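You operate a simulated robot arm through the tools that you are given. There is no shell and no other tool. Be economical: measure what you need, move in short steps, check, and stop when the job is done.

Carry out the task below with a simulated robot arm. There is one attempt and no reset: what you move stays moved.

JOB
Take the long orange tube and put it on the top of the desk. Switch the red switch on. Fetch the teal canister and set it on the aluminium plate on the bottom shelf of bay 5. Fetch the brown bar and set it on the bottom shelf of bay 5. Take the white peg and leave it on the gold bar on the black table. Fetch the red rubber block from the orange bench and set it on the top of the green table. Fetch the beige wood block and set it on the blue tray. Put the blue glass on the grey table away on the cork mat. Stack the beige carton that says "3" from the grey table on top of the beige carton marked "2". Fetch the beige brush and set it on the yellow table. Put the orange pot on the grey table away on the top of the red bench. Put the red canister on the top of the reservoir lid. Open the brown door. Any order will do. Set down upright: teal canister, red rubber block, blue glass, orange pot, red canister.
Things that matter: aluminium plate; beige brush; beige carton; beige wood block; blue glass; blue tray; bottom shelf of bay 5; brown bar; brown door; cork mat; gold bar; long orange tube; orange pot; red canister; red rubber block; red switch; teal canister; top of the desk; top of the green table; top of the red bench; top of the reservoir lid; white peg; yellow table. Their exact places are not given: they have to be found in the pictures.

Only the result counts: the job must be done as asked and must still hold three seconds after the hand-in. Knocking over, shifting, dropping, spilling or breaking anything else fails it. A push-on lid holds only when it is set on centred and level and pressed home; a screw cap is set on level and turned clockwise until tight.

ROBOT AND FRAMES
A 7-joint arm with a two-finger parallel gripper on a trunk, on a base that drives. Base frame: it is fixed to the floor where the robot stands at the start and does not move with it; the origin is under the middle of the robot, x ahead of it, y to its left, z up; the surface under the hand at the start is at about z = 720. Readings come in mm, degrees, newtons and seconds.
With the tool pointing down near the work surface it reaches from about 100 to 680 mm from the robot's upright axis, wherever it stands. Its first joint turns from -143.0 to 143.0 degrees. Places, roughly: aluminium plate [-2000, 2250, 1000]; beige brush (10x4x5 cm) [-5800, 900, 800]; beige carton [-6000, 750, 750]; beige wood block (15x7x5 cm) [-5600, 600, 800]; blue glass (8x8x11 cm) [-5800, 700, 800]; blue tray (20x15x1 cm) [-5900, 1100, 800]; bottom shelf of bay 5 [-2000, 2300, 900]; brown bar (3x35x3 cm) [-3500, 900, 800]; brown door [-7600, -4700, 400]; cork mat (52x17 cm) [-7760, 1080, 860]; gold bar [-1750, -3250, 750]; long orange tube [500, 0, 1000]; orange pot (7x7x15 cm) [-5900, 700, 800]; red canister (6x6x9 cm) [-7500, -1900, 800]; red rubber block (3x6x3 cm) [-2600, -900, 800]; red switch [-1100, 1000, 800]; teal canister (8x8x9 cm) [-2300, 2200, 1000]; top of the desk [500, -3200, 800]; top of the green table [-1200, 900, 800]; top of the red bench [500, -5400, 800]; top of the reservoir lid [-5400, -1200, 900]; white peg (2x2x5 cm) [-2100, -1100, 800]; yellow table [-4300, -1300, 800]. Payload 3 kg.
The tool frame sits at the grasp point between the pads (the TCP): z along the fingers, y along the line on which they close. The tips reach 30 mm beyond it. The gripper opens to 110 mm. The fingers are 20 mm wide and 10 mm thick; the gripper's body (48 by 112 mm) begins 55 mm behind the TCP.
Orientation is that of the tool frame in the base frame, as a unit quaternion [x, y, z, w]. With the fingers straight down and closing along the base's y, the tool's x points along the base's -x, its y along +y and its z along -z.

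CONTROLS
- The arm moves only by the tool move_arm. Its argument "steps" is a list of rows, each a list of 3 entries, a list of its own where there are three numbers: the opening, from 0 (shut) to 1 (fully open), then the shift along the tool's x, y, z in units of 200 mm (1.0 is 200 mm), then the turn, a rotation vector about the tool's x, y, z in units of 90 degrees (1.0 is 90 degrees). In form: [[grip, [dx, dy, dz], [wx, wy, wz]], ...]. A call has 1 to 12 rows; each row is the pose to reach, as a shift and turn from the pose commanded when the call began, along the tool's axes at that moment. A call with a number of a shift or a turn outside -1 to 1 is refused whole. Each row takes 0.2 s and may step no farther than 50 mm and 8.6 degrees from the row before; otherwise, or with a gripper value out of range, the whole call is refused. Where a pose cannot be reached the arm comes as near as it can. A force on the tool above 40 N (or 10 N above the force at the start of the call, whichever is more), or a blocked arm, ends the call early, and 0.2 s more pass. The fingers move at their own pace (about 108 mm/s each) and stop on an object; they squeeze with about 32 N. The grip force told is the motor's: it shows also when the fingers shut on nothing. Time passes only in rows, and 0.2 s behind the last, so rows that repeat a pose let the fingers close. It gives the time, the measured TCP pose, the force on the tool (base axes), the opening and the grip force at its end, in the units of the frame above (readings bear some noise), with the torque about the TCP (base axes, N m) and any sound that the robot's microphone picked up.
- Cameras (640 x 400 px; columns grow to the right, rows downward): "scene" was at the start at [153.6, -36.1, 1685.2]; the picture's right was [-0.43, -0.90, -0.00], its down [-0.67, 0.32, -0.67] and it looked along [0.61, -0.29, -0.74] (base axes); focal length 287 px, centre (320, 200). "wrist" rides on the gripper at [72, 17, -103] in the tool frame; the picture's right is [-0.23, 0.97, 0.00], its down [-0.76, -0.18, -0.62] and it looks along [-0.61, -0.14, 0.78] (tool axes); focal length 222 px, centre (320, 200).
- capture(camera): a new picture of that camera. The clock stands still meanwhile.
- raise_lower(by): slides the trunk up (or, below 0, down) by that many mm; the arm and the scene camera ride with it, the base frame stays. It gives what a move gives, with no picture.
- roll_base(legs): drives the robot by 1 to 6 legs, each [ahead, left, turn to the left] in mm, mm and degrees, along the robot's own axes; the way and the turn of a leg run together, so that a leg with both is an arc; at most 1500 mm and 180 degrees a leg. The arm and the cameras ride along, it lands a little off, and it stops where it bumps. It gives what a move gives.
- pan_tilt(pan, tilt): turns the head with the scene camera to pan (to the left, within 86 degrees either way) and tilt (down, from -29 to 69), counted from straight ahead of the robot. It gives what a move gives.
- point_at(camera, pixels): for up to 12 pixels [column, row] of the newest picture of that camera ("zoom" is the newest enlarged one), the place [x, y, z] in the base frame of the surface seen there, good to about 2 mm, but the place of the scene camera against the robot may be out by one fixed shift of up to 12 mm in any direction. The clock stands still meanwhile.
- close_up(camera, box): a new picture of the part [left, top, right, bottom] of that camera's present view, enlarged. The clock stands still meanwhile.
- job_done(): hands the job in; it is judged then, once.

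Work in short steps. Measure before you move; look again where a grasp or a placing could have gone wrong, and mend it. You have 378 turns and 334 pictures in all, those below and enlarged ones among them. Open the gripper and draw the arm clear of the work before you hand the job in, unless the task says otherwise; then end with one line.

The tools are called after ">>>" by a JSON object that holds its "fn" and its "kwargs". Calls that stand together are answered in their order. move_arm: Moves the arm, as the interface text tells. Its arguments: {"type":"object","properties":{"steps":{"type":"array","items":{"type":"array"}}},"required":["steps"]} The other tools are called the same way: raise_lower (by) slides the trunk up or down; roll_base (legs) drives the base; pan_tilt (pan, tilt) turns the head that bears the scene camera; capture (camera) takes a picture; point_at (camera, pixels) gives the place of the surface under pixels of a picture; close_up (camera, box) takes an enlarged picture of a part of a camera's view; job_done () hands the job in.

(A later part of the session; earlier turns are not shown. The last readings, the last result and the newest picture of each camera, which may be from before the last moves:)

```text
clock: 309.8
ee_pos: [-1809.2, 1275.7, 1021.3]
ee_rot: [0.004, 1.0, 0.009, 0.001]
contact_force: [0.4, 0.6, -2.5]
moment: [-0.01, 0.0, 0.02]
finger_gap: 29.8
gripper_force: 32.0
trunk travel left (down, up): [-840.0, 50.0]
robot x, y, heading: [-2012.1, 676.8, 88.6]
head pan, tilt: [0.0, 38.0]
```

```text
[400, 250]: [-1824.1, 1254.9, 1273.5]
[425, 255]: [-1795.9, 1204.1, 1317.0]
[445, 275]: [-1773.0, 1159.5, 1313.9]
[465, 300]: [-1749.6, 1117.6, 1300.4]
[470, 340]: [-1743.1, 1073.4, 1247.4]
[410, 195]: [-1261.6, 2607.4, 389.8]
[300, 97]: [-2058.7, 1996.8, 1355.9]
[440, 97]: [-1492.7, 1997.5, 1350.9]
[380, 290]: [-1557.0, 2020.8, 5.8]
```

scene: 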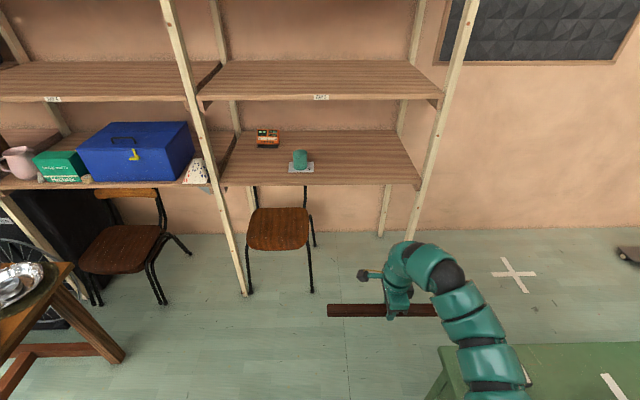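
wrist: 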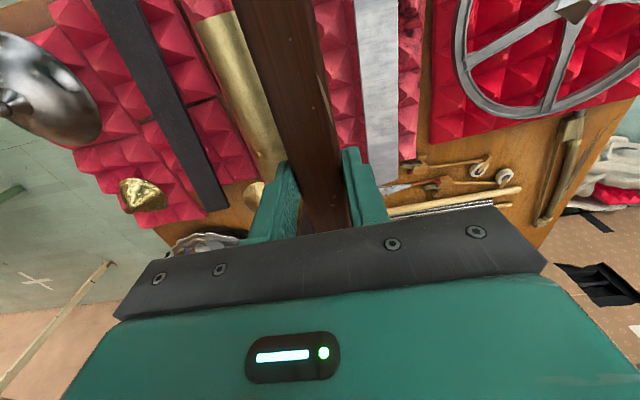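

Enough room: with TCP at 1000 the arm tops out ≈1275 inside the shelf. I lower 20 mm and drive ahead 600, then look.

>>> {"fn": "move_arm", "kwargs": {"steps": [[0.0, [0, 0, 0.1], [0, 0, 0]]]}}

>>> {"fn": "roll_base", "kwargs": {"legs": [[620, 0, 0]]}}

>>> {"fn": "capture", "kwargs": {"camera": "scene"}}

>>> {"fn": "capture", "kwargs": {"camera": "wrist"}}

```text
clock: 310.2
ee_pos: [-1808.2, 1275.2, 1000.2]
ee_rot: [0.004, 1.0, 0.009, 0.0]
contact_force: [0.4, 0.4, -2.5]
moment: [0.05, 0.0, -0.01]
finger_gap: 29.6
gripper_force: 32.5
trunk travel left (down, up): [-840.0, 50.0]
robot x, y, heading: [-2012.5, 674.9, 88.6]
head pan, tilt: [0.0, 38.0]
```

```text
clock: 313.7
ee_pos: [-1805.2, 1892.0, 1000.5]
ee_rot: [-0.002, 1.0, 0.009, 0.002]
contact_force: [-0.2, -0.1, -1.6]
moment: [0.0, 0.02, 0.02]
finger_gap: 29.7
gripper_force: 32.1
trunk travel left (down, up): [-840.0, 50.0]
robot x, y, heading: [-2002.1, 1287.7, 89.4]
head pan, tilt: [0.0, 38.0]
```

```text
249 pictures are left
```

scene: 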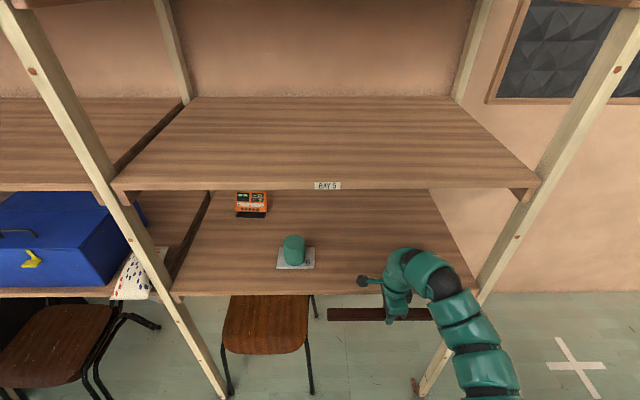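

```text
248 pictures are left
```

wrist: 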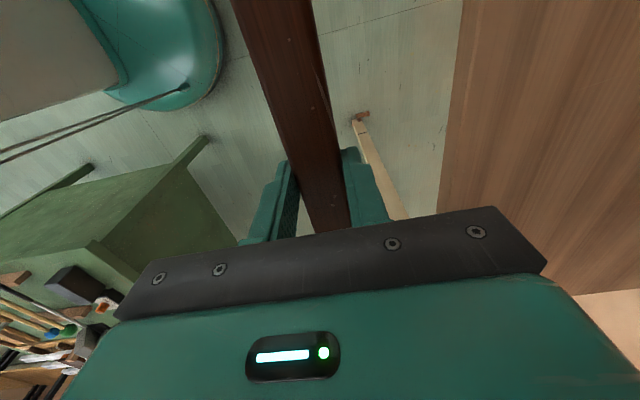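

>>> {"fn": "point_at", "kwargs": {"camera": "scene", "pixels": [[420, 180], [420, 187], [420, 191], [410, 250], [435, 268], [525, 195], [400, 285]]}}

```text
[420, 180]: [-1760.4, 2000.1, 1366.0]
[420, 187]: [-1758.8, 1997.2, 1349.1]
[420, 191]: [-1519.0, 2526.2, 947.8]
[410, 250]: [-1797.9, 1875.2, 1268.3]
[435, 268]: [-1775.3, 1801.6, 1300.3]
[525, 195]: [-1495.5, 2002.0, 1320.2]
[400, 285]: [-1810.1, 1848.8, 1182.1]
```

Underside ≈1333, arm top ≈1293: clear. I drive in 155 mm and then lower.

>>> {"fn": "roll_base", "kwargs": {"legs": [[158, 0, 0]]}}

>>> {"fn": "move_arm", "kwargs": {"steps": [[0.0, [0, 0, 0.05], [0, 0, 0]], [0.0, [0, 0, 0.1], [0, 0, 0]]]}}

>>> {"fn": "capture", "kwargs": {"camera": "wrist"}}

```text
clock: 315.1
ee_pos: [-1803.4, 2047.2, 998.9]
ee_rot: [-0.002, 1.0, 0.009, 0.001]
contact_force: [-0.7, 0.2, -1.7]
moment: [-0.04, -0.01, 0.03]
finger_gap: 29.7
gripper_force: 32.1
trunk travel left (down, up): [-840.0, 50.0]
robot x, y, heading: [-1998.3, 1441.4, 89.4]
head pan, tilt: [0.0, 38.0]
```

```text
clock: 315.7
ee_pos: [-1803.7, 2046.2, 979.1]
ee_rot: [-0.003, 1.0, 0.009, 0.001]
contact_force: [1.0, 1.0, -1.8]
moment: [0.01, 0.01, 0.02]
finger_gap: 29.3
gripper_force: 32.1
trunk travel left (down, up): [-840.0, 50.0]
robot x, y, heading: [-2003.1, 1440.7, 89.4]
head pan, tilt: [0.0, 38.0]
```

```text
247 pictures are left
```

wrist: 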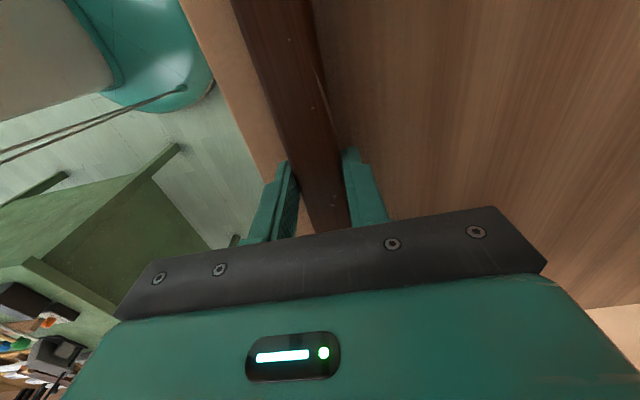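

Bar is over the shelf. I creep down to contact and release.

>>> {"fn": "move_arm", "kwargs": {"steps": [[0.0, [0, 0, 0.005], [0, 0, 0]], [0.0, [0, 0, 0.012], [0, 0, 0]], [0.0, [0, 0, 0.018], [0, 0, 0]], [0.0, [0, 0, 0.018], [0, 0, 0]]]}}

```text
clock: 316.7
ee_pos: [-1803.5, 2046.8, 976.9]
ee_rot: [-0.002, 1.0, 0.01, 0.001]
contact_force: [0.1, 0.5, -2.7]
moment: [0.03, 0.01, 0.01]
finger_gap: 29.5
gripper_force: 31.8
trunk travel left (down, up): [-840.0, 50.0]
robot x, y, heading: [-1999.9, 1443.1, 89.3]
head pan, tilt: [0.0, 38.0]
```

>>> {"fn": "move_arm", "kwargs": {"steps": [[0.0, [0, 0, 0.006], [0, 0, 0]], [0.0, [0, 0, 0.012], [0, 0, 0]], [0.0, [0, 0, 0.018], [0, 0, 0]], [0.0, [0, 0, 0.018], [0, 0, 0]]]}}

```text
clock: 317.7
ee_pos: [-1803.0, 2046.7, 973.7]
ee_rot: [-0.002, 1.0, 0.01, 0.001]
contact_force: [0.9, -0.4, 1.0]
moment: [-0.07, -0.6, 0.12]
finger_gap: 29.3
gripper_force: 31.9
trunk travel left (down, up): [-840.0, 50.0]
robot x, y, heading: [-2000.3, 1439.2, 89.0]
head pan, tilt: [0.0, 38.0]
```

One end touches. One mm more, release, and rise.

>>> {"fn": "move_arm", "kwargs": {"steps": [[0.0, [0, 0, 0.006], [0, 0, 0]], [0.15, [0, 0, 0.006], [0, 0, 0]], [0.3, [0, 0, 0.006], [0, 0, 0]], [0.42, [0, 0, 0.006], [0, 0, 0]], [0.42, [0, 0, 0.006], [0, 0, 0]], [0.42, [0, 0, -0.1], [0, 0, 0]], [0.42, [0, 0, -0.25], [0, 0, 0]]]}}

>>> {"fn": "roll_base", "kwargs": {"legs": [[-500, 0, 0]]}}

>>> {"fn": "capture", "kwargs": {"camera": "scene"}}

```text
clock: 319.3
ee_pos: [-1805.4, 2041.9, 1024.7]
ee_rot: [-0.002, 1.0, 0.01, 0.001]
contact_force: [-0.6, -0.3, -0.9]
moment: [-0.02, -0.01, 0.01]
finger_gap: 45.9
gripper_force: 0.1
trunk travel left (down, up): [-840.0, 50.0]
robot x, y, heading: [-1998.1, 1442.1, 89.2]
head pan, tilt: [0.0, 38.0]
```

```text
clock: 322.2
ee_pos: [-1814.0, 1536.4, 1025.1]
ee_rot: [-0.006, 1.0, 0.009, 0.001]
contact_force: [0.3, -0.3, 0.0]
moment: [0.02, -0.02, 0.01]
finger_gap: 46.2
gripper_force: 0.1
trunk travel left (down, up): [-840.0, 50.0]
robot x, y, heading: [-2005.5, 933.7, 89.8]
head pan, tilt: [0.0, 38.0]
```

```text
246 pictures are left
```

scene: 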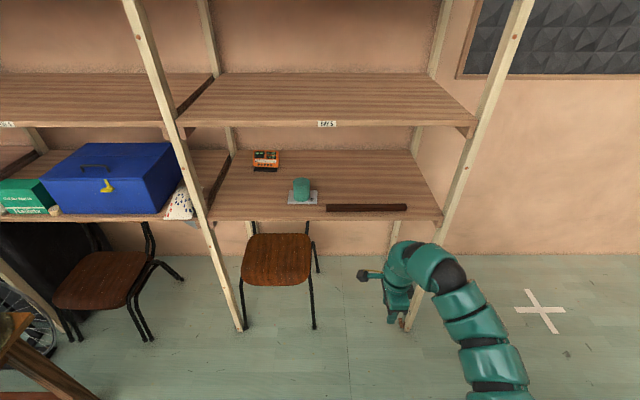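

Both items stand in bay 5. I restore the tool yaw and head for the grey table in the west.

>>> {"fn": "move_arm", "kwargs": {"steps": [[0.45, [0.07, 0, 0], [0, 0, -0.084]], [0.45, [0.14, 0, 0], [0, 0, -0.168]], [0.45, [0.21, 0, 0], [0, 0, -0.252]], [0.45, [0.28, 0, 0], [0, 0, -0.336]], [0.45, [0.35, 0, 0], [0, 0, -0.42]], [0.45, [0.42, 0, 0], [0, 0, -0.504]], [0.45, [0.49, 0, 0], [0, 0, -0.588]], [0.45, [0.56, 0, 0], [0, 0, -0.672]], [0.45, [0.63, 0, 0], [0, 0, -0.756]], [0.45, [0.7, 0, 0], [0, 0, -0.84]], [0.45, [0.77, 0, 0], [0, 0, -0.924]], [0.45, [0.8, 0, 0], [0, 0, -1.0]]]}}

>>> {"fn": "roll_base", "kwargs": {"legs": [[-1200, 0, 0], [0, 0, 90], [1450, 0, 0], [1000, 0, 0]]}}

>>> {"fn": "pan_tilt", "kwargs": {"pan": 0, "tilt": 28}}

>>> {"fn": "capture", "kwargs": {"camera": "scene"}}

```text
clock: 324.8
ee_pos: [-1972.1, 1534.4, 1025.4]
ee_rot: [0.712, -0.702, -0.006, -0.007]
contact_force: [-0.2, 0.0, -0.9]
moment: [-0.02, -0.01, 0.0]
finger_gap: 49.7
gripper_force: 0.1
trunk travel left (down, up): [-840.0, 50.0]
robot x, y, heading: [-2003.5, 935.8, 89.9]
head pan, tilt: [0.0, 38.0]
```

```text
clock: 346.5
ee_pos: [-5074.5, -239.9, 1025.7]
ee_rot: [1.0, 0.009, -0.009, -0.001]
contact_force: [0.1, 0.5, -1.4]
moment: [0.0, -0.02, 0.0]
finger_gap: 49.4
gripper_force: 0.0
trunk travel left (down, up): [-840.0, 50.0]
robot x, y, heading: [-4477.5, -265.3, -180.0]
head pan, tilt: [0.0, 38.0]
```

```text
clock: 347.2
ee_pos: [-5074.9, -239.3, 1025.4]
ee_rot: [1.0, 0.009, -0.009, -0.001]
contact_force: [0.2, 0.1, 0.3]
moment: [0.0, 0.01, -0.01]
finger_gap: 49.3
gripper_force: 0.1
trunk travel left (down, up): [-840.0, 50.0]
robot x, y, heading: [-4476.9, -270.1, -179.8]
head pan, tilt: [0.0, 28.0]
```

```text
245 pictures are left
```

scene: 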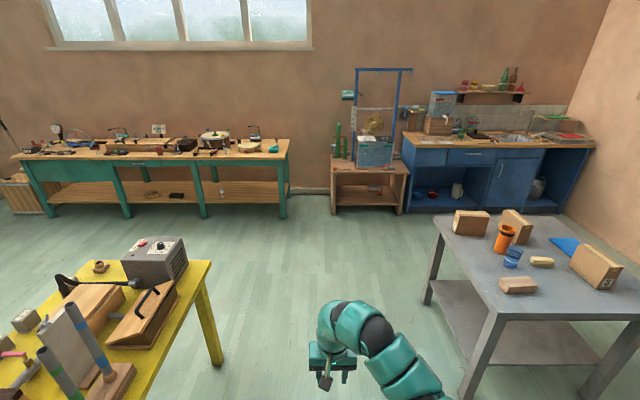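

Grey table is at right with pot, cup, brush, cartons. Zoom and measure.

>>> {"fn": "close_up", "kwargs": {"camera": "scene", "box": [420, 195, 640, 335]}}

>>> {"fn": "point_at", "kwargs": {"camera": "scene", "pixels": [[437, 212], [497, 315], [210, 262], [222, 360], [470, 222], [515, 225], [595, 265], [505, 235], [513, 255], [543, 261], [518, 285], [565, 243]]}}

>>> {"fn": "close_up", "kwargs": {"camera": "scene", "box": [395, 70, 615, 210]}}

```text
2.86 times, centred on (530, 265) of scene
```

zoom: 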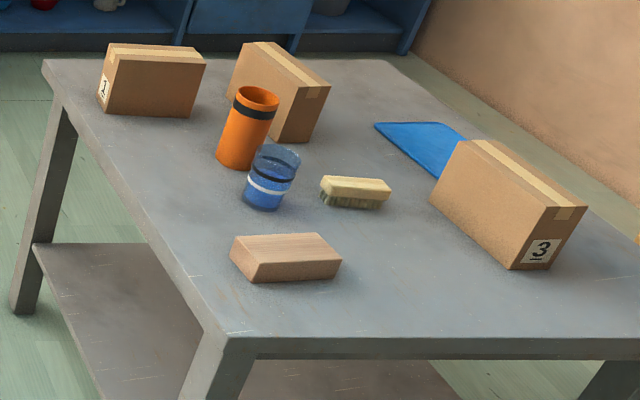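

```text
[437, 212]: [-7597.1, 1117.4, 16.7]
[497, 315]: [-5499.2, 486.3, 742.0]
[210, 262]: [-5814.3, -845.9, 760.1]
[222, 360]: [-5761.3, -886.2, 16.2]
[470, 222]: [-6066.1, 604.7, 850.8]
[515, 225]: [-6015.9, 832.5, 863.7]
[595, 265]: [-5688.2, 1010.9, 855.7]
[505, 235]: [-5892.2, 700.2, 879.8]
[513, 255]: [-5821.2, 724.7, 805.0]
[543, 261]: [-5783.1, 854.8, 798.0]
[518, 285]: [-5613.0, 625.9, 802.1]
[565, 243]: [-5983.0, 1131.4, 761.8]
```

```text
2.86 times, centred on (505, 140) of scene
```

zoom: 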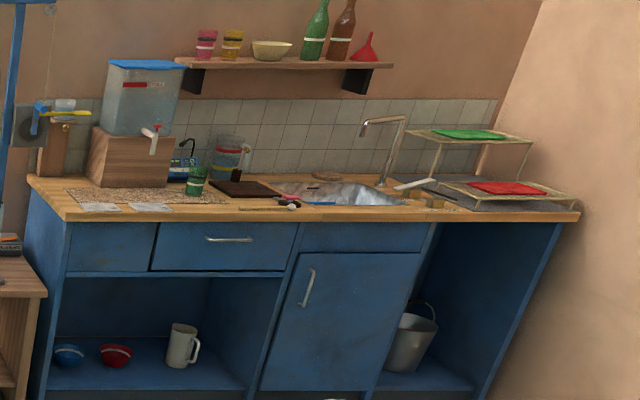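

Items located. I drive to the south side of the grey table, facing north, near x≈-5830.

>>> {"fn": "roll_base", "kwargs": {"legs": [[0, -210, 0], [1340, 0, 0], [0, 0, -90]]}}

>>> {"fn": "pan_tilt", "kwargs": {"pan": 0, "tilt": 42}}

>>> {"fn": "capture", "kwargs": {"camera": "scene"}}

>>> {"fn": "capture", "kwargs": {"camera": "wrist"}}

```text
clock: 358.9
ee_pos: [-5793.8, 552.5, 1024.2]
ee_rot: [0.72, -0.694, -0.007, -0.007]
contact_force: [-0.5, -0.3, -0.5]
moment: [0.03, 0.03, 0.0]
finger_gap: 49.2
gripper_force: 0.1
trunk travel left (down, up): [-840.0, 50.0]
robot x, y, heading: [-5809.5, -45.6, 91.0]
head pan, tilt: [0.0, 28.0]
```

```text
clock: 359.7
ee_pos: [-5794.3, 552.5, 1026.3]
ee_rot: [0.719, -0.694, -0.006, -0.008]
contact_force: [0.3, -0.9, 0.5]
moment: [0.01, 0.03, 0.01]
finger_gap: 49.6
gripper_force: 0.1
trunk travel left (down, up): [-840.0, 50.0]
robot x, y, heading: [-5816.9, -49.3, 91.0]
head pan, tilt: [0.0, 42.0]
```

```text
242 pictures are left
```

scene: 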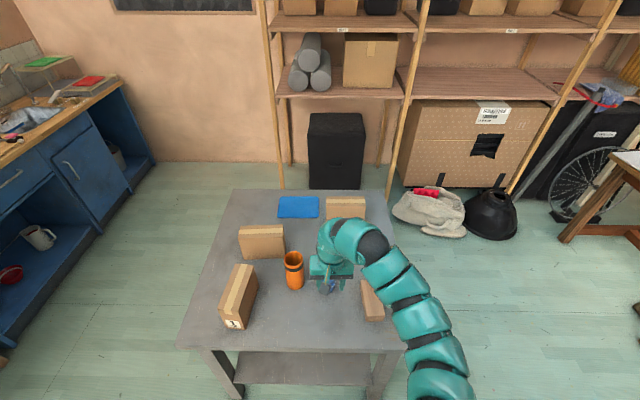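

```text
241 pictures are left
```

wrist: 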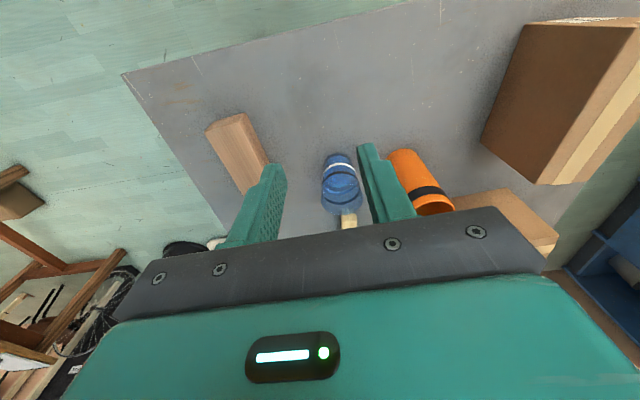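

>>> {"fn": "point_at", "kwargs": {"camera": "wrist", "pixels": [[340, 158], [325, 175], [355, 170], [342, 205], [400, 155], [388, 165], [435, 205], [418, 165], [232, 130], [300, 80], [258, 115], [210, 135]]}}

>>> {"fn": "point_at", "kwargs": {"camera": "scene", "pixels": [[235, 190], [385, 190], [180, 345], [405, 348], [298, 207], [280, 217], [318, 197], [345, 208], [260, 240], [260, 230], [295, 258], [240, 290]]}}

```text
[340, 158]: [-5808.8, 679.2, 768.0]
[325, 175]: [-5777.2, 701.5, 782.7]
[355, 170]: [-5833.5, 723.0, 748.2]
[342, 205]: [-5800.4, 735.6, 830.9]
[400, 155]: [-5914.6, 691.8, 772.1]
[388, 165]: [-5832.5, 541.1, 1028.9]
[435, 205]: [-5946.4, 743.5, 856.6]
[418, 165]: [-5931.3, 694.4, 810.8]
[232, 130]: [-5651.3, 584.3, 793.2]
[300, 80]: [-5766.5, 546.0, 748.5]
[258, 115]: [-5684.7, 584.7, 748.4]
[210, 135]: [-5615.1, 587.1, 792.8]
```

```text
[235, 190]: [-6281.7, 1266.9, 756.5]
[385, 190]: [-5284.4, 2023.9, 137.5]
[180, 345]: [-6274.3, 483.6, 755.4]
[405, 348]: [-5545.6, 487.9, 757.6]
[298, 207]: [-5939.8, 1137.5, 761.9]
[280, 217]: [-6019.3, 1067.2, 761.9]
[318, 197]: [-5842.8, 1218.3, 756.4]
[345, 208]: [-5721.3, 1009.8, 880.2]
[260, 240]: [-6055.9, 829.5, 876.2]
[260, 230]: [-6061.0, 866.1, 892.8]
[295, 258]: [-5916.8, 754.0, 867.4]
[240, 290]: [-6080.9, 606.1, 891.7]
```

Glass centre ≈(-5809, 717), pot ≈(-5928, 728). I drive ahead 163 mm to stand over the glass.

>>> {"fn": "roll_base", "kwargs": {"legs": [[163, 12, 0]]}}

>>> {"fn": "move_arm", "kwargs": {"steps": [[1.0, [0, 0, 0.2], [0, 0, 0]], [1.0, [0, 0, 0.4], [0, 0, 0]]]}}

>>> {"fn": "capture", "kwargs": {"camera": "wrist"}}

```text
clock: 361.1
ee_pos: [-5807.4, 720.2, 1023.0]
ee_rot: [0.719, -0.695, -0.006, -0.007]
contact_force: [0.2, 0.6, 0.1]
moment: [-0.02, 0.01, 0.04]
finger_gap: 49.3
gripper_force: 0.1
trunk travel left (down, up): [-840.0, 50.0]
robot x, y, heading: [-5827.8, 120.4, 90.8]
head pan, tilt: [0.0, 42.0]
```

```text
clock: 361.7
ee_pos: [-5808.1, 719.8, 946.9]
ee_rot: [0.718, -0.696, -0.006, -0.008]
contact_force: [0.2, 0.0, -0.7]
moment: [0.03, -0.01, -0.01]
finger_gap: 109.9
gripper_force: 0.1
trunk travel left (down, up): [-840.0, 50.0]
robot x, y, heading: [-5831.1, 119.2, 91.0]
head pan, tilt: [0.0, 42.0]
```

```text
240 pictures are left
```

wrist: 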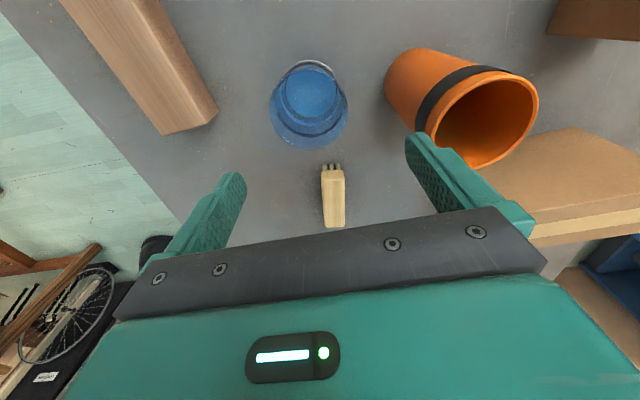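

>>> {"fn": "point_at", "kwargs": {"camera": "wrist", "pixels": [[273, 105], [347, 112], [310, 65], [305, 145], [308, 90], [385, 85], [475, 165], [538, 100], [332, 165], [332, 225]]}}

>>> {"fn": "close_up", "kwargs": {"camera": "wrist", "box": [250, 40, 370, 160]}}

```text
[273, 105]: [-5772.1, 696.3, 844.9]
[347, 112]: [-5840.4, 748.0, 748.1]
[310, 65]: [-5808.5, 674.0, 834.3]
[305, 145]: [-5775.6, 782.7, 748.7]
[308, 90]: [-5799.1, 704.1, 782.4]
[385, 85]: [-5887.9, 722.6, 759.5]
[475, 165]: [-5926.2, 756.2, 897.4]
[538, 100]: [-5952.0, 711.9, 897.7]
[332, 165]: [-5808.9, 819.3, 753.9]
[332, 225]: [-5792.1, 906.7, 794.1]
```

```text
3.33 times, centred on (310, 100) of wrist
```

zoom: 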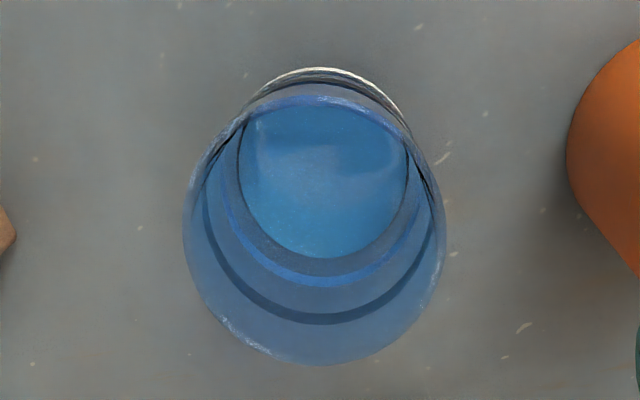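

Glass centre ≈(-5808, 711), rim ≈856. I shift -8 mm in y, lower to 818, close gently (it squeezes by itself), and check.

>>> {"fn": "move_arm", "kwargs": {"steps": [[1.0, [0.04, 0, 0.2], [0, 0, 0]], [1.0, [0.04, 0, 0.42], [0, 0, 0]], [1.0, [0.04, 0, 0.645], [0, 0, 0]], [0.8, [0.04, 0, 0.645], [0, 0, 0]], [0.7, [0.04, 0, 0.645], [0, 0, 0]], [0.6, [0.04, 0, 0.645], [0, 0, 0]], [0.5, [0.04, 0, 0.645], [0, 0, 0]], [0.0, [0.04, 0, 0.645], [0, 0, 0]], [0.0, [0.04, 0, 0.645], [0, 0, 0]]]}}

>>> {"fn": "capture", "kwargs": {"camera": "wrist"}}

```text
clock: 363.7
ee_pos: [-5806.6, 715.1, 818.1]
ee_rot: [0.719, -0.695, -0.006, -0.007]
contact_force: [-0.3, 0.1, -0.3]
moment: [0.05, 0.05, -0.04]
finger_gap: 69.7
gripper_force: 31.7
trunk travel left (down, up): [-840.0, 50.0]
robot x, y, heading: [-5826.1, 120.0, 90.7]
head pan, tilt: [0.0, 42.0]
```

```text
238 pictures are left
```

wrist: 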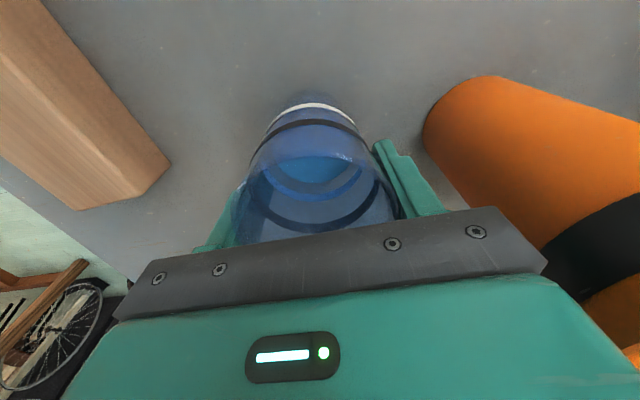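

Gripped (70 mm). I lift slowly, then back off and go west to the counter with the cork mat.

>>> {"fn": "move_arm", "kwargs": {"steps": [[0.0, [0, 0, -0.1], [0, 0, 0]], [0.0, [0, 0, -0.25], [0, 0, 0]], [0.0, [0, 0, -0.4], [0, 0, 0]], [0.0, [0, 0, -0.55], [0, 0, 0]], [0.0, [0, 0, -0.7], [0, 0, 0]], [0.0, [0, 0, -0.85], [0, 0, 0]], [0.0, [0, 0, -1.0], [0, 0, 0]]]}}

>>> {"fn": "roll_base", "kwargs": {"legs": [[-250, 0, 0], [0, 0, 90], [900, 0, 0], [0, -1000, 0]]}}

>>> {"fn": "pan_tilt", "kwargs": {"pan": 0, "tilt": 35}}

>>> {"fn": "capture", "kwargs": {"camera": "scene"}}

```text
clock: 365.3
ee_pos: [-5805.4, 710.5, 1020.7]
ee_rot: [0.719, -0.695, -0.006, -0.007]
contact_force: [-0.5, 0.1, -2.7]
moment: [0.06, 0.01, 0.02]
finger_gap: 69.5
gripper_force: 31.8
trunk travel left (down, up): [-840.0, 50.0]
robot x, y, heading: [-5828.7, 118.0, 91.1]
head pan, tilt: [0.0, 42.0]
```

```text
clock: 380.2
ee_pos: [-7380.3, 824.7, 1018.0]
ee_rot: [0.998, 0.054, -0.008, -0.001]
contact_force: [0.6, 0.1, -2.7]
moment: [-0.01, 0.05, 0.0]
finger_gap: 69.6
gripper_force: 31.5
trunk travel left (down, up): [-840.0, 50.0]
robot x, y, heading: [-6785.7, 846.9, -174.9]
head pan, tilt: [0.0, 42.0]
```

```text
clock: 380.9
ee_pos: [-7380.4, 823.3, 1018.3]
ee_rot: [0.998, 0.055, -0.008, 0.0]
contact_force: [0.4, -0.4, -2.7]
moment: [-0.01, 0.02, -0.02]
finger_gap: 69.6
gripper_force: 32.5
trunk travel left (down, up): [-840.0, 50.0]
robot x, y, heading: [-6785.7, 850.0, -174.6]
head pan, tilt: [0.0, 35.0]
```

```text
237 pictures are left
```

scene: 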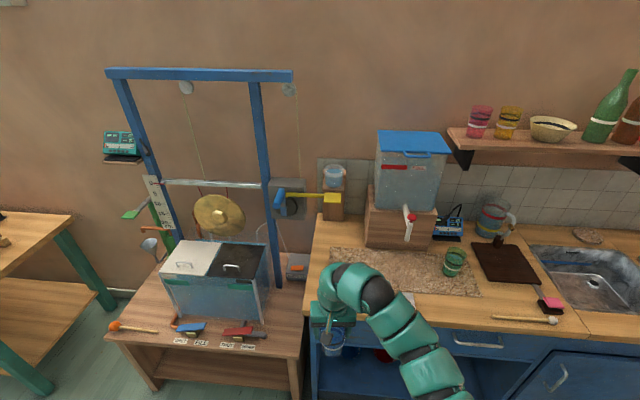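

The cork mat lies at (330–480, 245–295), a green glass on its right end. I measure it.

>>> {"fn": "point_at", "kwargs": {"camera": "scene", "pixels": [[335, 252], [420, 260], [430, 275], [470, 292], [400, 255], [420, 285], [345, 262], [455, 262], [455, 275], [312, 300], [400, 300], [480, 282]]}}

>>> {"fn": "close_up", "kwargs": {"camera": "scene", "box": [300, 215, 500, 340]}}

```text
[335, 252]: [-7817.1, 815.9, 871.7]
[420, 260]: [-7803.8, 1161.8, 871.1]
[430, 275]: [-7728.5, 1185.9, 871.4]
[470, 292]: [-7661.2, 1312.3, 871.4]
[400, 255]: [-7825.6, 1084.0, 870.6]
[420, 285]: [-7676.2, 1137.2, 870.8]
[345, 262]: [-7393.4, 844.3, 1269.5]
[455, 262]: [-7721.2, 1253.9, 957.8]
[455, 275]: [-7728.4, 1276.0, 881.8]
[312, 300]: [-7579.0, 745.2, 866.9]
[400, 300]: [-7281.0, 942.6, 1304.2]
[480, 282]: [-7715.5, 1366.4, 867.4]
```

```text
3.20 times, centred on (400, 278) of scene
```

zoom: 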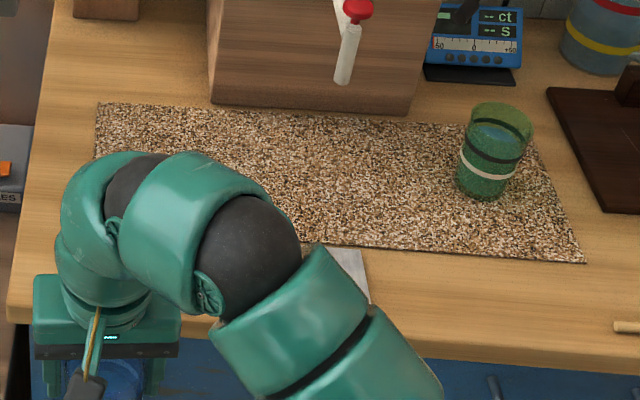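

Mat z≈864; free place at (-7735, 900). I drive ahead 355 mm, straightening the heading.

>>> {"fn": "roll_base", "kwargs": {"legs": [[0, -20, -5.4], [355, 0, 0]]}}

>>> {"fn": "capture", "kwargs": {"camera": "wrist"}}

>>> {"fn": "capture", "kwargs": {"camera": "scene"}}

```text
clock: 383.6
ee_pos: [-7733.5, 904.2, 1018.2]
ee_rot: [1.0, 0.006, -0.009, -0.001]
contact_force: [0.1, 0.3, -1.9]
moment: [-0.01, 0.0, 0.02]
finger_gap: 69.2
gripper_force: 32.8
trunk travel left (down, up): [-840.0, 50.0]
robot x, y, heading: [-7142.1, 870.6, 179.9]
head pan, tilt: [0.0, 35.0]
```

```text
235 pictures are left
```

wrist: 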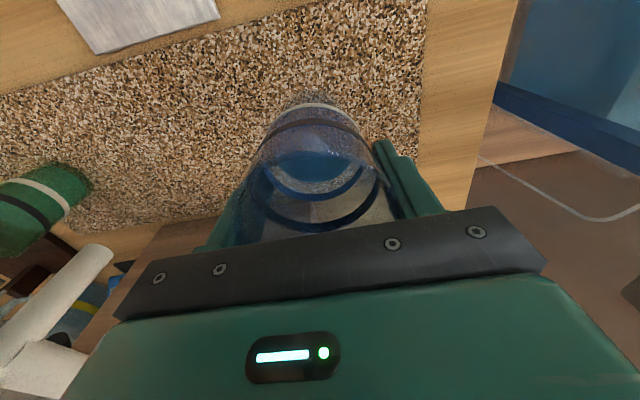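

```text
234 pictures are left
```

scene: 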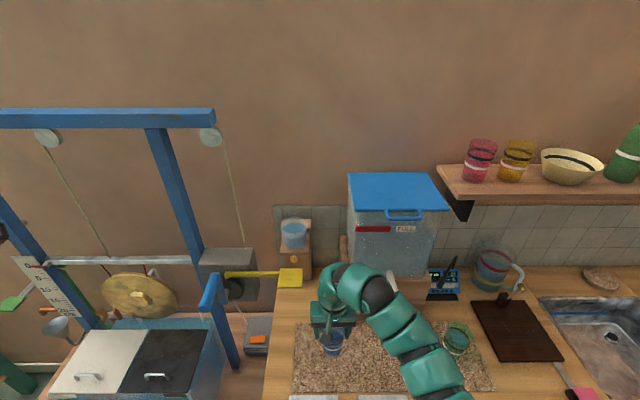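

>>> {"fn": "point_at", "kwargs": {"camera": "wrist", "pixels": [[100, 260], [60, 300], [95, 350], [60, 180], [330, 60], [400, 100], [120, 130], [440, 60]]}}

```text
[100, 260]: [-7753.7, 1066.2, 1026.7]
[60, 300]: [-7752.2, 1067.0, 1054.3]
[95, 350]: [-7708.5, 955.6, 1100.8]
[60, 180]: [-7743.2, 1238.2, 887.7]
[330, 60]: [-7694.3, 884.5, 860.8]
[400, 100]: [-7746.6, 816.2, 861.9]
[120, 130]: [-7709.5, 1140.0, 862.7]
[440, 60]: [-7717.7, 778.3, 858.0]
```

The tap is 100 mm aside. Mat at 862: I lower 81 mm, then creep.

>>> {"fn": "move_arm", "kwargs": {"steps": [[0.0, [0, 0, 0.12], [0, 0, 0]], [0.0, [0, 0, 0.24], [0, 0, 0]], [0.0, [0, 0, 0.34], [0, 0, 0]], [0.0, [0, 0, 0.405], [0, 0, 0]], [0.0, [0, 0, 0.42], [0, 0, 0]], [0.0, [0, 0, 0.42], [0, 0, 0]]]}}

```text
clock: 385.1
ee_pos: [-7733.3, 903.7, 934.6]
ee_rot: [1.0, 0.007, -0.009, -0.001]
contact_force: [0.1, -1.1, -3.1]
moment: [0.01, -0.02, 0.01]
finger_gap: 69.2
gripper_force: 32.1
trunk travel left (down, up): [-840.0, 50.0]
robot x, y, heading: [-7142.7, 869.0, 179.5]
head pan, tilt: [0.0, 35.0]
```

>>> {"fn": "move_arm", "kwargs": {"steps": [[0.0, [0, 0, 0.006], [0, 0, 0]], [0.0, [0, 0, 0.012], [0, 0, 0]], [0.0, [0, 0, 0.012], [0, 0, 0]]]}}

```text
clock: 385.9
ee_pos: [-7734.1, 902.6, 931.3]
ee_rot: [1.0, 0.006, -0.008, -0.001]
contact_force: [-0.5, 0.2, -2.2]
moment: [-0.02, -0.01, 0.01]
finger_gap: 69.1
gripper_force: 31.6
trunk travel left (down, up): [-840.0, 50.0]
robot x, y, heading: [-7143.9, 869.9, 179.6]
head pan, tilt: [0.0, 35.0]
```

>>> {"fn": "move_arm", "kwargs": {"steps": [[0.0, [0, 0, 0.005], [0, 0, 0]], [0.0, [0, 0, 0.01], [0, 0, 0]], [0.0, [0, 0, 0.01], [0, 0, 0]]]}}

```text
clock: 386.6
ee_pos: [-7734.7, 904.0, 931.7]
ee_rot: [1.0, 0.006, -0.011, -0.001]
contact_force: [-1.3, 5.3, 16.4]
moment: [-0.11, -0.15, 0.04]
finger_gap: 68.7
gripper_force: 32.2
trunk travel left (down, up): [-840.0, 50.0]
robot x, y, heading: [-7140.6, 868.2, 179.7]
head pan, tilt: [0.0, 35.0]
```

Contact made. I back up 1.5 mm, release and rise.

>>> {"fn": "move_arm", "kwargs": {"steps": [[0.0, [0, 0, -0.008], [0, 0, 0]], [0.75, [0, 0, -0.008], [0, 0, 0]], [0.9, [0, 0, -0.008], [0, 0, 0]], [1.0, [0, 0, -0.008], [0, 0, 0]], [1.0, [0, 0, -0.008], [0, 0, 0]], [1.0, [0, 0, -0.15], [0, 0, 0]], [1.0, [0, 0, -0.35], [0, 0, 0]], [1.0, [0, 0, -0.58], [0, 0, 0]]]}}

>>> {"fn": "capture", "kwargs": {"camera": "wrist"}}

```text
clock: 388.4
ee_pos: [-7735.2, 904.2, 1033.2]
ee_rot: [1.0, 0.006, -0.01, 0.001]
contact_force: [0.3, -0.2, 0.2]
moment: [0.0, 0.01, 0.0]
finger_gap: 109.9
gripper_force: 0.1
out of reach, approached as far as the arm can: row 8
trunk travel left (down, up): [-840.0, 50.0]
robot x, y, heading: [-7138.0, 869.0, 179.7]
head pan, tilt: [0.0, 35.0]
```

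```text
233 pictures are left
```

wrist: 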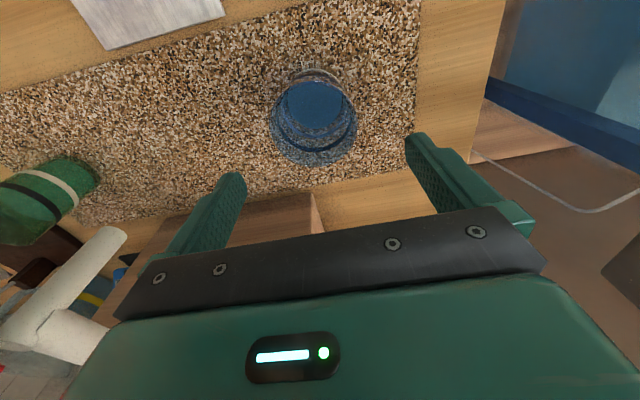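

The glass stands on the mat. Next the wood block: I drive round to the south side at x≈-5640.

>>> {"fn": "roll_base", "kwargs": {"legs": [[-350, 0, 0], [0, 830, 0], [0, 0, -90], [0, -1170, 0]]}}

>>> {"fn": "capture", "kwargs": {"camera": "wrist"}}

```text
clock: 404.2
ee_pos: [-5593.3, 563.7, 1035.1]
ee_rot: [-0.703, 0.711, 0.008, 0.007]
contact_force: [-1.0, 0.2, -0.4]
moment: [0.03, -0.01, 0.02]
finger_gap: 109.9
gripper_force: 0.0
trunk travel left (down, up): [-840.0, 50.0]
robot x, y, heading: [-5639.5, -31.8, 88.5]
head pan, tilt: [0.0, 35.0]
```

```text
232 pictures are left
```

wrist: 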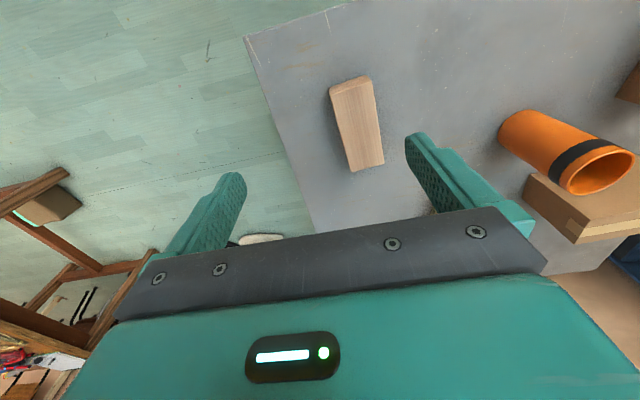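

>>> {"fn": "point_at", "kwargs": {"camera": "wrist", "pixels": [[332, 92], [368, 82], [352, 168], [382, 164], [360, 125], [330, 87], [370, 77], [400, 110]]}}

```text
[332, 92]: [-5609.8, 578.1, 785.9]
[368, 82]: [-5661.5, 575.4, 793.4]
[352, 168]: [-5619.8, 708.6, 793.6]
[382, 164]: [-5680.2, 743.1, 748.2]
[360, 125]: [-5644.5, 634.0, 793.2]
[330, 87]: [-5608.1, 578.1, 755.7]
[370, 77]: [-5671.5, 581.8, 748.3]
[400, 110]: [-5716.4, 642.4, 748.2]
```

Block centre ≈(-5640, 643), top 793, turned ~4°. I drive ahead 85 mm, then align and lower.

>>> {"fn": "roll_base", "kwargs": {"legs": [[85, 0, 0]]}}

>>> {"fn": "move_arm", "kwargs": {"steps": [[0.9, [0, 0.08, 0.15], [0, 0, -0.028]], [0.9, [0, 0.16, 0.3], [0, 0, -0.056]], [0.9, [0, 0.235, 0.45], [0, 0, -0.056]], [0.9, [0, 0.235, 0.65], [0, 0, -0.056]], [0.9, [0, 0.235, 0.85], [0, 0, -0.056]]]}}

>>> {"fn": "capture", "kwargs": {"camera": "wrist"}}

```text
clock: 405.3
ee_pos: [-5590.8, 649.3, 1032.7]
ee_rot: [-0.703, 0.711, 0.008, 0.007]
contact_force: [-0.2, -0.4, -0.2]
moment: [0.0, -0.01, -0.01]
finger_gap: 109.8
gripper_force: 0.0
trunk travel left (down, up): [-840.0, 50.0]
robot x, y, heading: [-5638.5, 55.3, 88.3]
head pan, tilt: [0.0, 35.0]
```

```text
clock: 406.5
ee_pos: [-5639.1, 653.2, 859.5]
ee_rot: [0.734, -0.679, -0.007, -0.008]
contact_force: [0.0, -0.5, 0.5]
moment: [0.0, 0.02, 0.01]
finger_gap: 98.8
gripper_force: 0.0
trunk travel left (down, up): [-840.0, 50.0]
robot x, y, heading: [-5641.1, 56.7, 88.5]
head pan, tilt: [0.0, 35.0]
```

```text
231 pictures are left
```

wrist: 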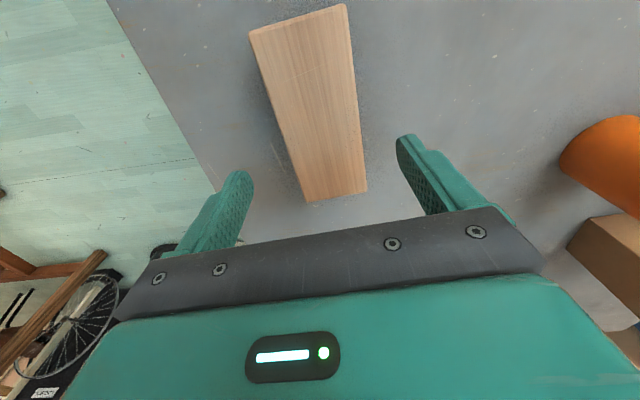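

>>> {"fn": "point_at", "kwargs": {"camera": "wrist", "pixels": [[253, 35], [343, 10], [305, 197], [364, 188], [312, 110]]}}

```text
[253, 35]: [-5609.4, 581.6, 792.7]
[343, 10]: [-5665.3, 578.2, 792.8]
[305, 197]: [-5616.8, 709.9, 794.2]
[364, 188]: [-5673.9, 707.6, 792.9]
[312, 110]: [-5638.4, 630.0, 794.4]
```

I centre, lower to 783, grip and lift.

>>> {"fn": "move_arm", "kwargs": {"steps": [[0.8, [0.044, 0.013, 0.2], [0, 0, 0]], [0.8, [0.044, 0.013, 0.38], [0, 0, 0]], [0.0, [0.044, 0.013, 0.38], [0, 0, 0]], [0.0, [0.044, 0.013, 0.38], [0, 0, 0]], [0.0, [0.044, 0.013, 0.38], [0, 0, 0]], [0.0, [0.044, 0.013, 0.2], [0, 0, 0]], [0.0, [0.044, 0.013, 0.0], [0, 0, 0]], [0.0, [0.044, 0.013, -0.2], [0, 0, 0]], [0.0, [0.044, 0.013, -0.4], [0, 0, 0]], [0.0, [0.044, 0.013, -0.6], [0, 0, 0]]]}}

```text
clock: 408.7
ee_pos: [-5642.1, 643.7, 985.5]
ee_rot: [0.733, -0.68, -0.007, -0.008]
contact_force: [0.4, -0.4, -4.2]
moment: [0.01, -0.02, 0.01]
finger_gap: 61.9
gripper_force: 32.2
trunk travel left (down, up): [-840.0, 50.0]
robot x, y, heading: [-5641.3, 57.0, 88.6]
head pan, tilt: [0.0, 35.0]
```

Held (4.2 N). I go round to the west side of the table, facing east, level with the blue tray.

>>> {"fn": "roll_base", "kwargs": {"legs": [[-120, 0, 0], [0, 1270, 0], [0, 0, -88.6], [0, 1170, 0]]}}

>>> {"fn": "capture", "kwargs": {"camera": "scene"}}

```text
clock: 425.3
ee_pos: [-6396.8, 1196.2, 983.5]
ee_rot: [-0.079, 0.997, 0.001, 0.011]
contact_force: [0.7, 0.6, -4.3]
moment: [-0.03, 0.02, -0.01]
finger_gap: 61.8
gripper_force: 32.1
trunk travel left (down, up): [-840.0, 50.0]
robot x, y, heading: [-6981.6, 1144.6, 3.1]
head pan, tilt: [0.0, 35.0]
```

```text
230 pictures are left
```

scene: 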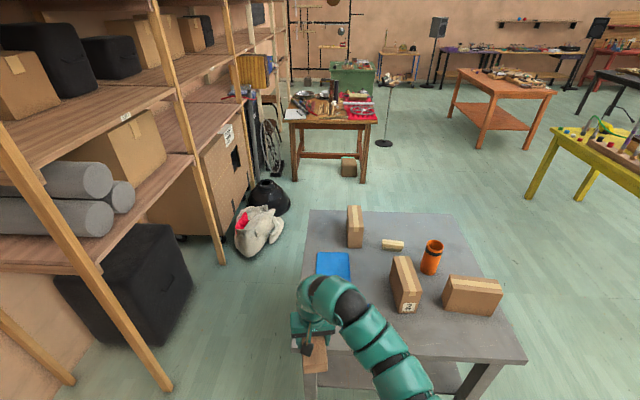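

I measure the tray and carton 2 from here.

>>> {"fn": "point_at", "kwargs": {"camera": "scene", "pixels": [[319, 254], [348, 253], [316, 275], [350, 277], [334, 262], [392, 258], [412, 257], [402, 300], [422, 295], [405, 275], [352, 208], [355, 230]]}}

>>> {"fn": "close_up", "kwargs": {"camera": "scene", "box": [300, 195, 520, 335]}}

```text
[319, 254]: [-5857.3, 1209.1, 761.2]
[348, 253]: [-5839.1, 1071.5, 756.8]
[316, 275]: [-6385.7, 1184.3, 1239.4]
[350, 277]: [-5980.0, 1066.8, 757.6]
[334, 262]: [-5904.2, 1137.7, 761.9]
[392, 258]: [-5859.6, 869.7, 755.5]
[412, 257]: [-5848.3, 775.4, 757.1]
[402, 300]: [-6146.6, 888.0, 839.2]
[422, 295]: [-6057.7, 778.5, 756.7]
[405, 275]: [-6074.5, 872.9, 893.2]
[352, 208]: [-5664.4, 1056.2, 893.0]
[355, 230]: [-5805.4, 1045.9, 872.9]
```

```text
2.86 times, centred on (410, 265) of scene
```

zoom: 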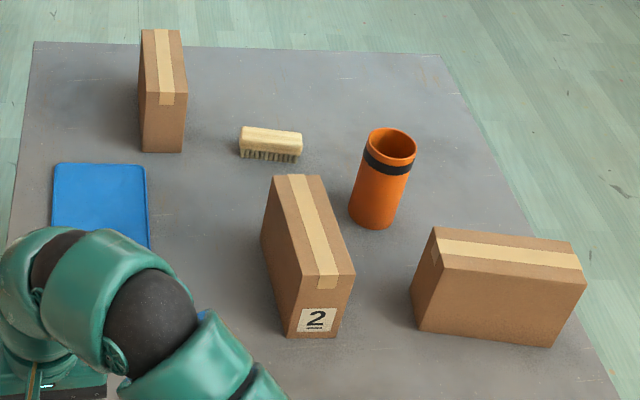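

I drive to x≈-6615 (heading 0) and then extend the arm over the tray.

>>> {"fn": "roll_base", "kwargs": {"legs": [[0, -22, -3.1], [366, 0, 0]]}}

>>> {"fn": "capture", "kwargs": {"camera": "wrist"}}

```text
clock: 428.1
ee_pos: [-6016.8, 1143.2, 985.0]
ee_rot: [-0.052, 0.999, 0.0, 0.01]
contact_force: [0.8, 0.3, -4.3]
moment: [0.02, 0.01, 0.01]
finger_gap: 61.9
gripper_force: 31.8
trunk travel left (down, up): [-840.0, 50.0]
robot x, y, heading: [-6604.0, 1125.6, 0.0]
head pan, tilt: [0.0, 35.0]
```

```text
228 pictures are left
```

wrist: 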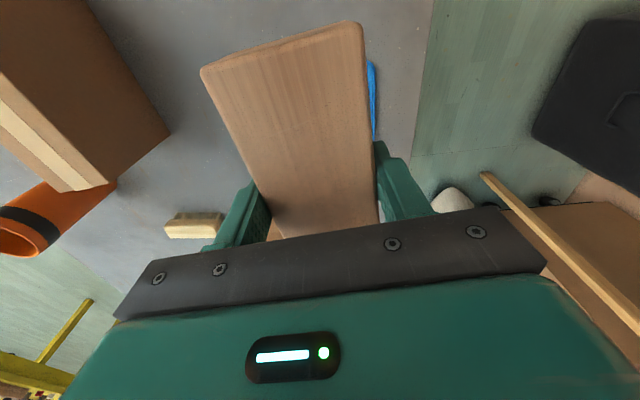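

I extend 72 mm, straighten 6° and lower 140 mm.

>>> {"fn": "move_arm", "kwargs": {"steps": [[0.0, [-0.12, -0.014, 0], [0, 0, 0.022]], [0.0, [-0.24, -0.028, 0.05], [0, 0, 0.044]], [0.0, [-0.358, -0.043, 0.2], [0, 0, 0.067]], [0.0, [-0.358, -0.043, 0.4], [0, 0, 0.067]], [0.0, [-0.358, -0.043, 0.6], [0, 0, 0.067]], [0.0, [-0.358, -0.043, 0.7], [0, 0, 0.067]]]}}

>>> {"fn": "capture", "kwargs": {"camera": "wrist"}}

```text
clock: 429.6
ee_pos: [-5943.5, 1140.1, 845.1]
ee_rot: [0.0, 1.0, 0.001, 0.01]
contact_force: [-0.3, 0.0, -4.0]
moment: [-0.01, -0.02, 0.01]
finger_gap: 61.7
gripper_force: 32.3
trunk travel left (down, up): [-840.0, 50.0]
robot x, y, heading: [-6604.8, 1122.6, 0.1]
head pan, tilt: [0.0, 35.0]
```

```text
227 pictures are left
```

wrist: 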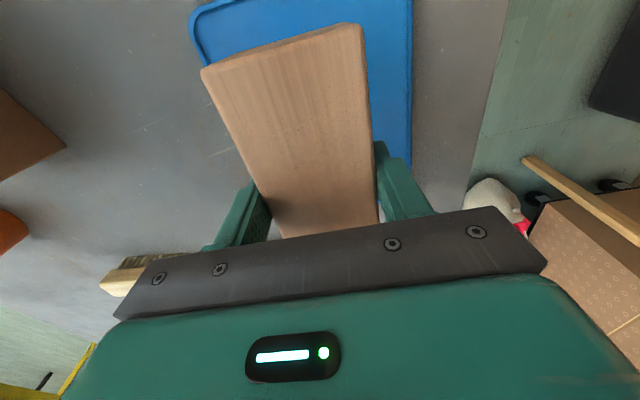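

>>> {"fn": "point_at", "kwargs": {"camera": "wrist", "pixels": [[200, 25], [225, 10], [410, 50], [408, 160], [385, 100], [230, 55], [205, 60], [415, 100], [390, 20]]}}

```text
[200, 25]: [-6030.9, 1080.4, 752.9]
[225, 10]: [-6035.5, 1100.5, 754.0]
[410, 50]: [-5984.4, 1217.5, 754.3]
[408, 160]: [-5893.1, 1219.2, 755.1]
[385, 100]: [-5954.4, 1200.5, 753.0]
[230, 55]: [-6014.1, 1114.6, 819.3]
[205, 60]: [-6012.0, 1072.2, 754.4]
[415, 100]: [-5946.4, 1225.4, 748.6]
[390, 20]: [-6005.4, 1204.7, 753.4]
```

Tray centre ≈(-5940, 1145), floor 753. I lower 54 mm, then creep to contact.

>>> {"fn": "move_arm", "kwargs": {"steps": [[0.0, [0, 0.02, 0.15], [0, 0, 0]], [0.0, [0, 0.02, 0.27], [0, 0, 0]], [0.0, [0, 0.02, 0.28], [0, 0, 0]], [0.0, [0, 0.02, 0.287], [0, 0, 0]], [0.0, [0, 0.02, 0.287], [0, 0, 0]]]}}

```text
clock: 430.8
ee_pos: [-5940.7, 1146.2, 791.5]
ee_rot: [0.0, 1.0, 0.002, 0.015]
contact_force: [12.9, -10.0, 20.0]
moment: [-1.93, 0.5, -0.1]
finger_gap: 61.9
gripper_force: 31.9
trunk travel left (down, up): [-840.0, 50.0]
robot x, y, heading: [-6603.7, 1124.5, 0.2]
head pan, tilt: [0.0, 35.0]
```

Contact. I ease up 2 mm, release and rise.

>>> {"fn": "move_arm", "kwargs": {"steps": [[0.0, [0, 0, -0.012], [0, 0, 0]], [0.6, [0, 0, -0.012], [0, 0, 0]], [0.7, [0, 0, -0.012], [0, 0, 0]], [0.75, [0, 0, -0.012], [0, 0, 0]], [0.75, [0, 0, -0.2], [0, 0, 0]], [0.75, [0, 0, -0.4], [0, 0, 0]], [0.75, [0, 0, -0.6], [0, 0, 0]], [0.75, [0, 0, -0.8], [0, 0, 0]], [0.75, [0.15, 0, -0.95], [0, 0, 0]]]}}

>>> {"fn": "capture", "kwargs": {"camera": "wrist"}}

```text
clock: 432.8
ee_pos: [-5976.5, 1145.3, 978.8]
ee_rot: [0.001, 1.0, 0.0, 0.01]
contact_force: [-0.9, -0.4, 0.6]
moment: [0.04, 0.0, -0.01]
finger_gap: 82.4
gripper_force: 0.1
trunk travel left (down, up): [-840.0, 50.0]
robot x, y, heading: [-6601.5, 1125.4, -0.0]
head pan, tilt: [0.0, 35.0]
```

```text
226 pictures are left
```

wrist: 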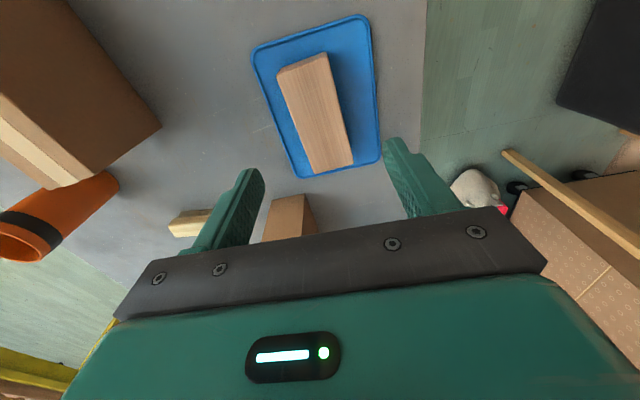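

Wood block is on the tray. Next carton 3: I drive round to the east side of the table and face west.

>>> {"fn": "roll_base", "kwargs": {"legs": [[-280, 0, 0], [0, -1180, 0], [950, 0, 0], [880, 0, 0], [0, 1050, 0], [0, 0, 180]]}}

>>> {"fn": "pan_tilt", "kwargs": {"pan": 0, "tilt": 42}}

>>> {"fn": "capture", "kwargs": {"camera": "scene"}}

>>> {"fn": "capture", "kwargs": {"camera": "wrist"}}

```text
clock: 461.4
ee_pos: [-5788.1, 1006.5, 979.6]
ee_rot: [1.0, 0.019, -0.011, 0.001]
contact_force: [0.6, -0.1, -0.2]
moment: [-0.02, 0.0, 0.01]
finger_gap: 82.4
gripper_force: 0.1
trunk travel left (down, up): [-840.0, 50.0]
robot x, y, heading: [-5163.5, 1051.8, -177.8]
head pan, tilt: [0.0, 35.0]
```

```text
clock: 462.0
ee_pos: [-5788.9, 1006.8, 977.8]
ee_rot: [1.0, 0.018, -0.011, 0.002]
contact_force: [-0.1, -0.8, -0.8]
moment: [0.01, 0.0, 0.0]
finger_gap: 82.3
gripper_force: 0.0
trunk travel left (down, up): [-840.0, 50.0]
robot x, y, heading: [-5154.7, 1049.0, -178.0]
head pan, tilt: [0.0, 42.0]
```

```text
225 pictures are left
```

scene: 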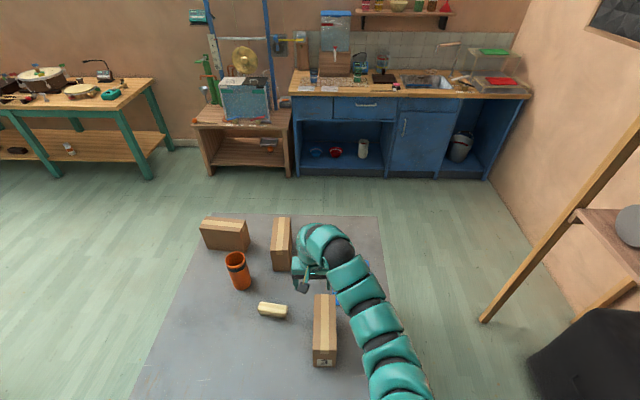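

```text
224 pictures are left
```

wrist: 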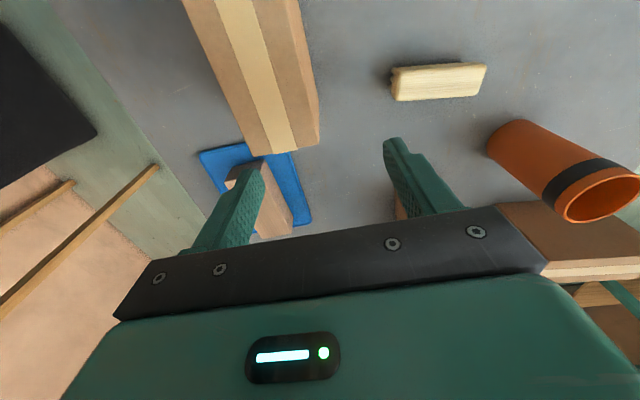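

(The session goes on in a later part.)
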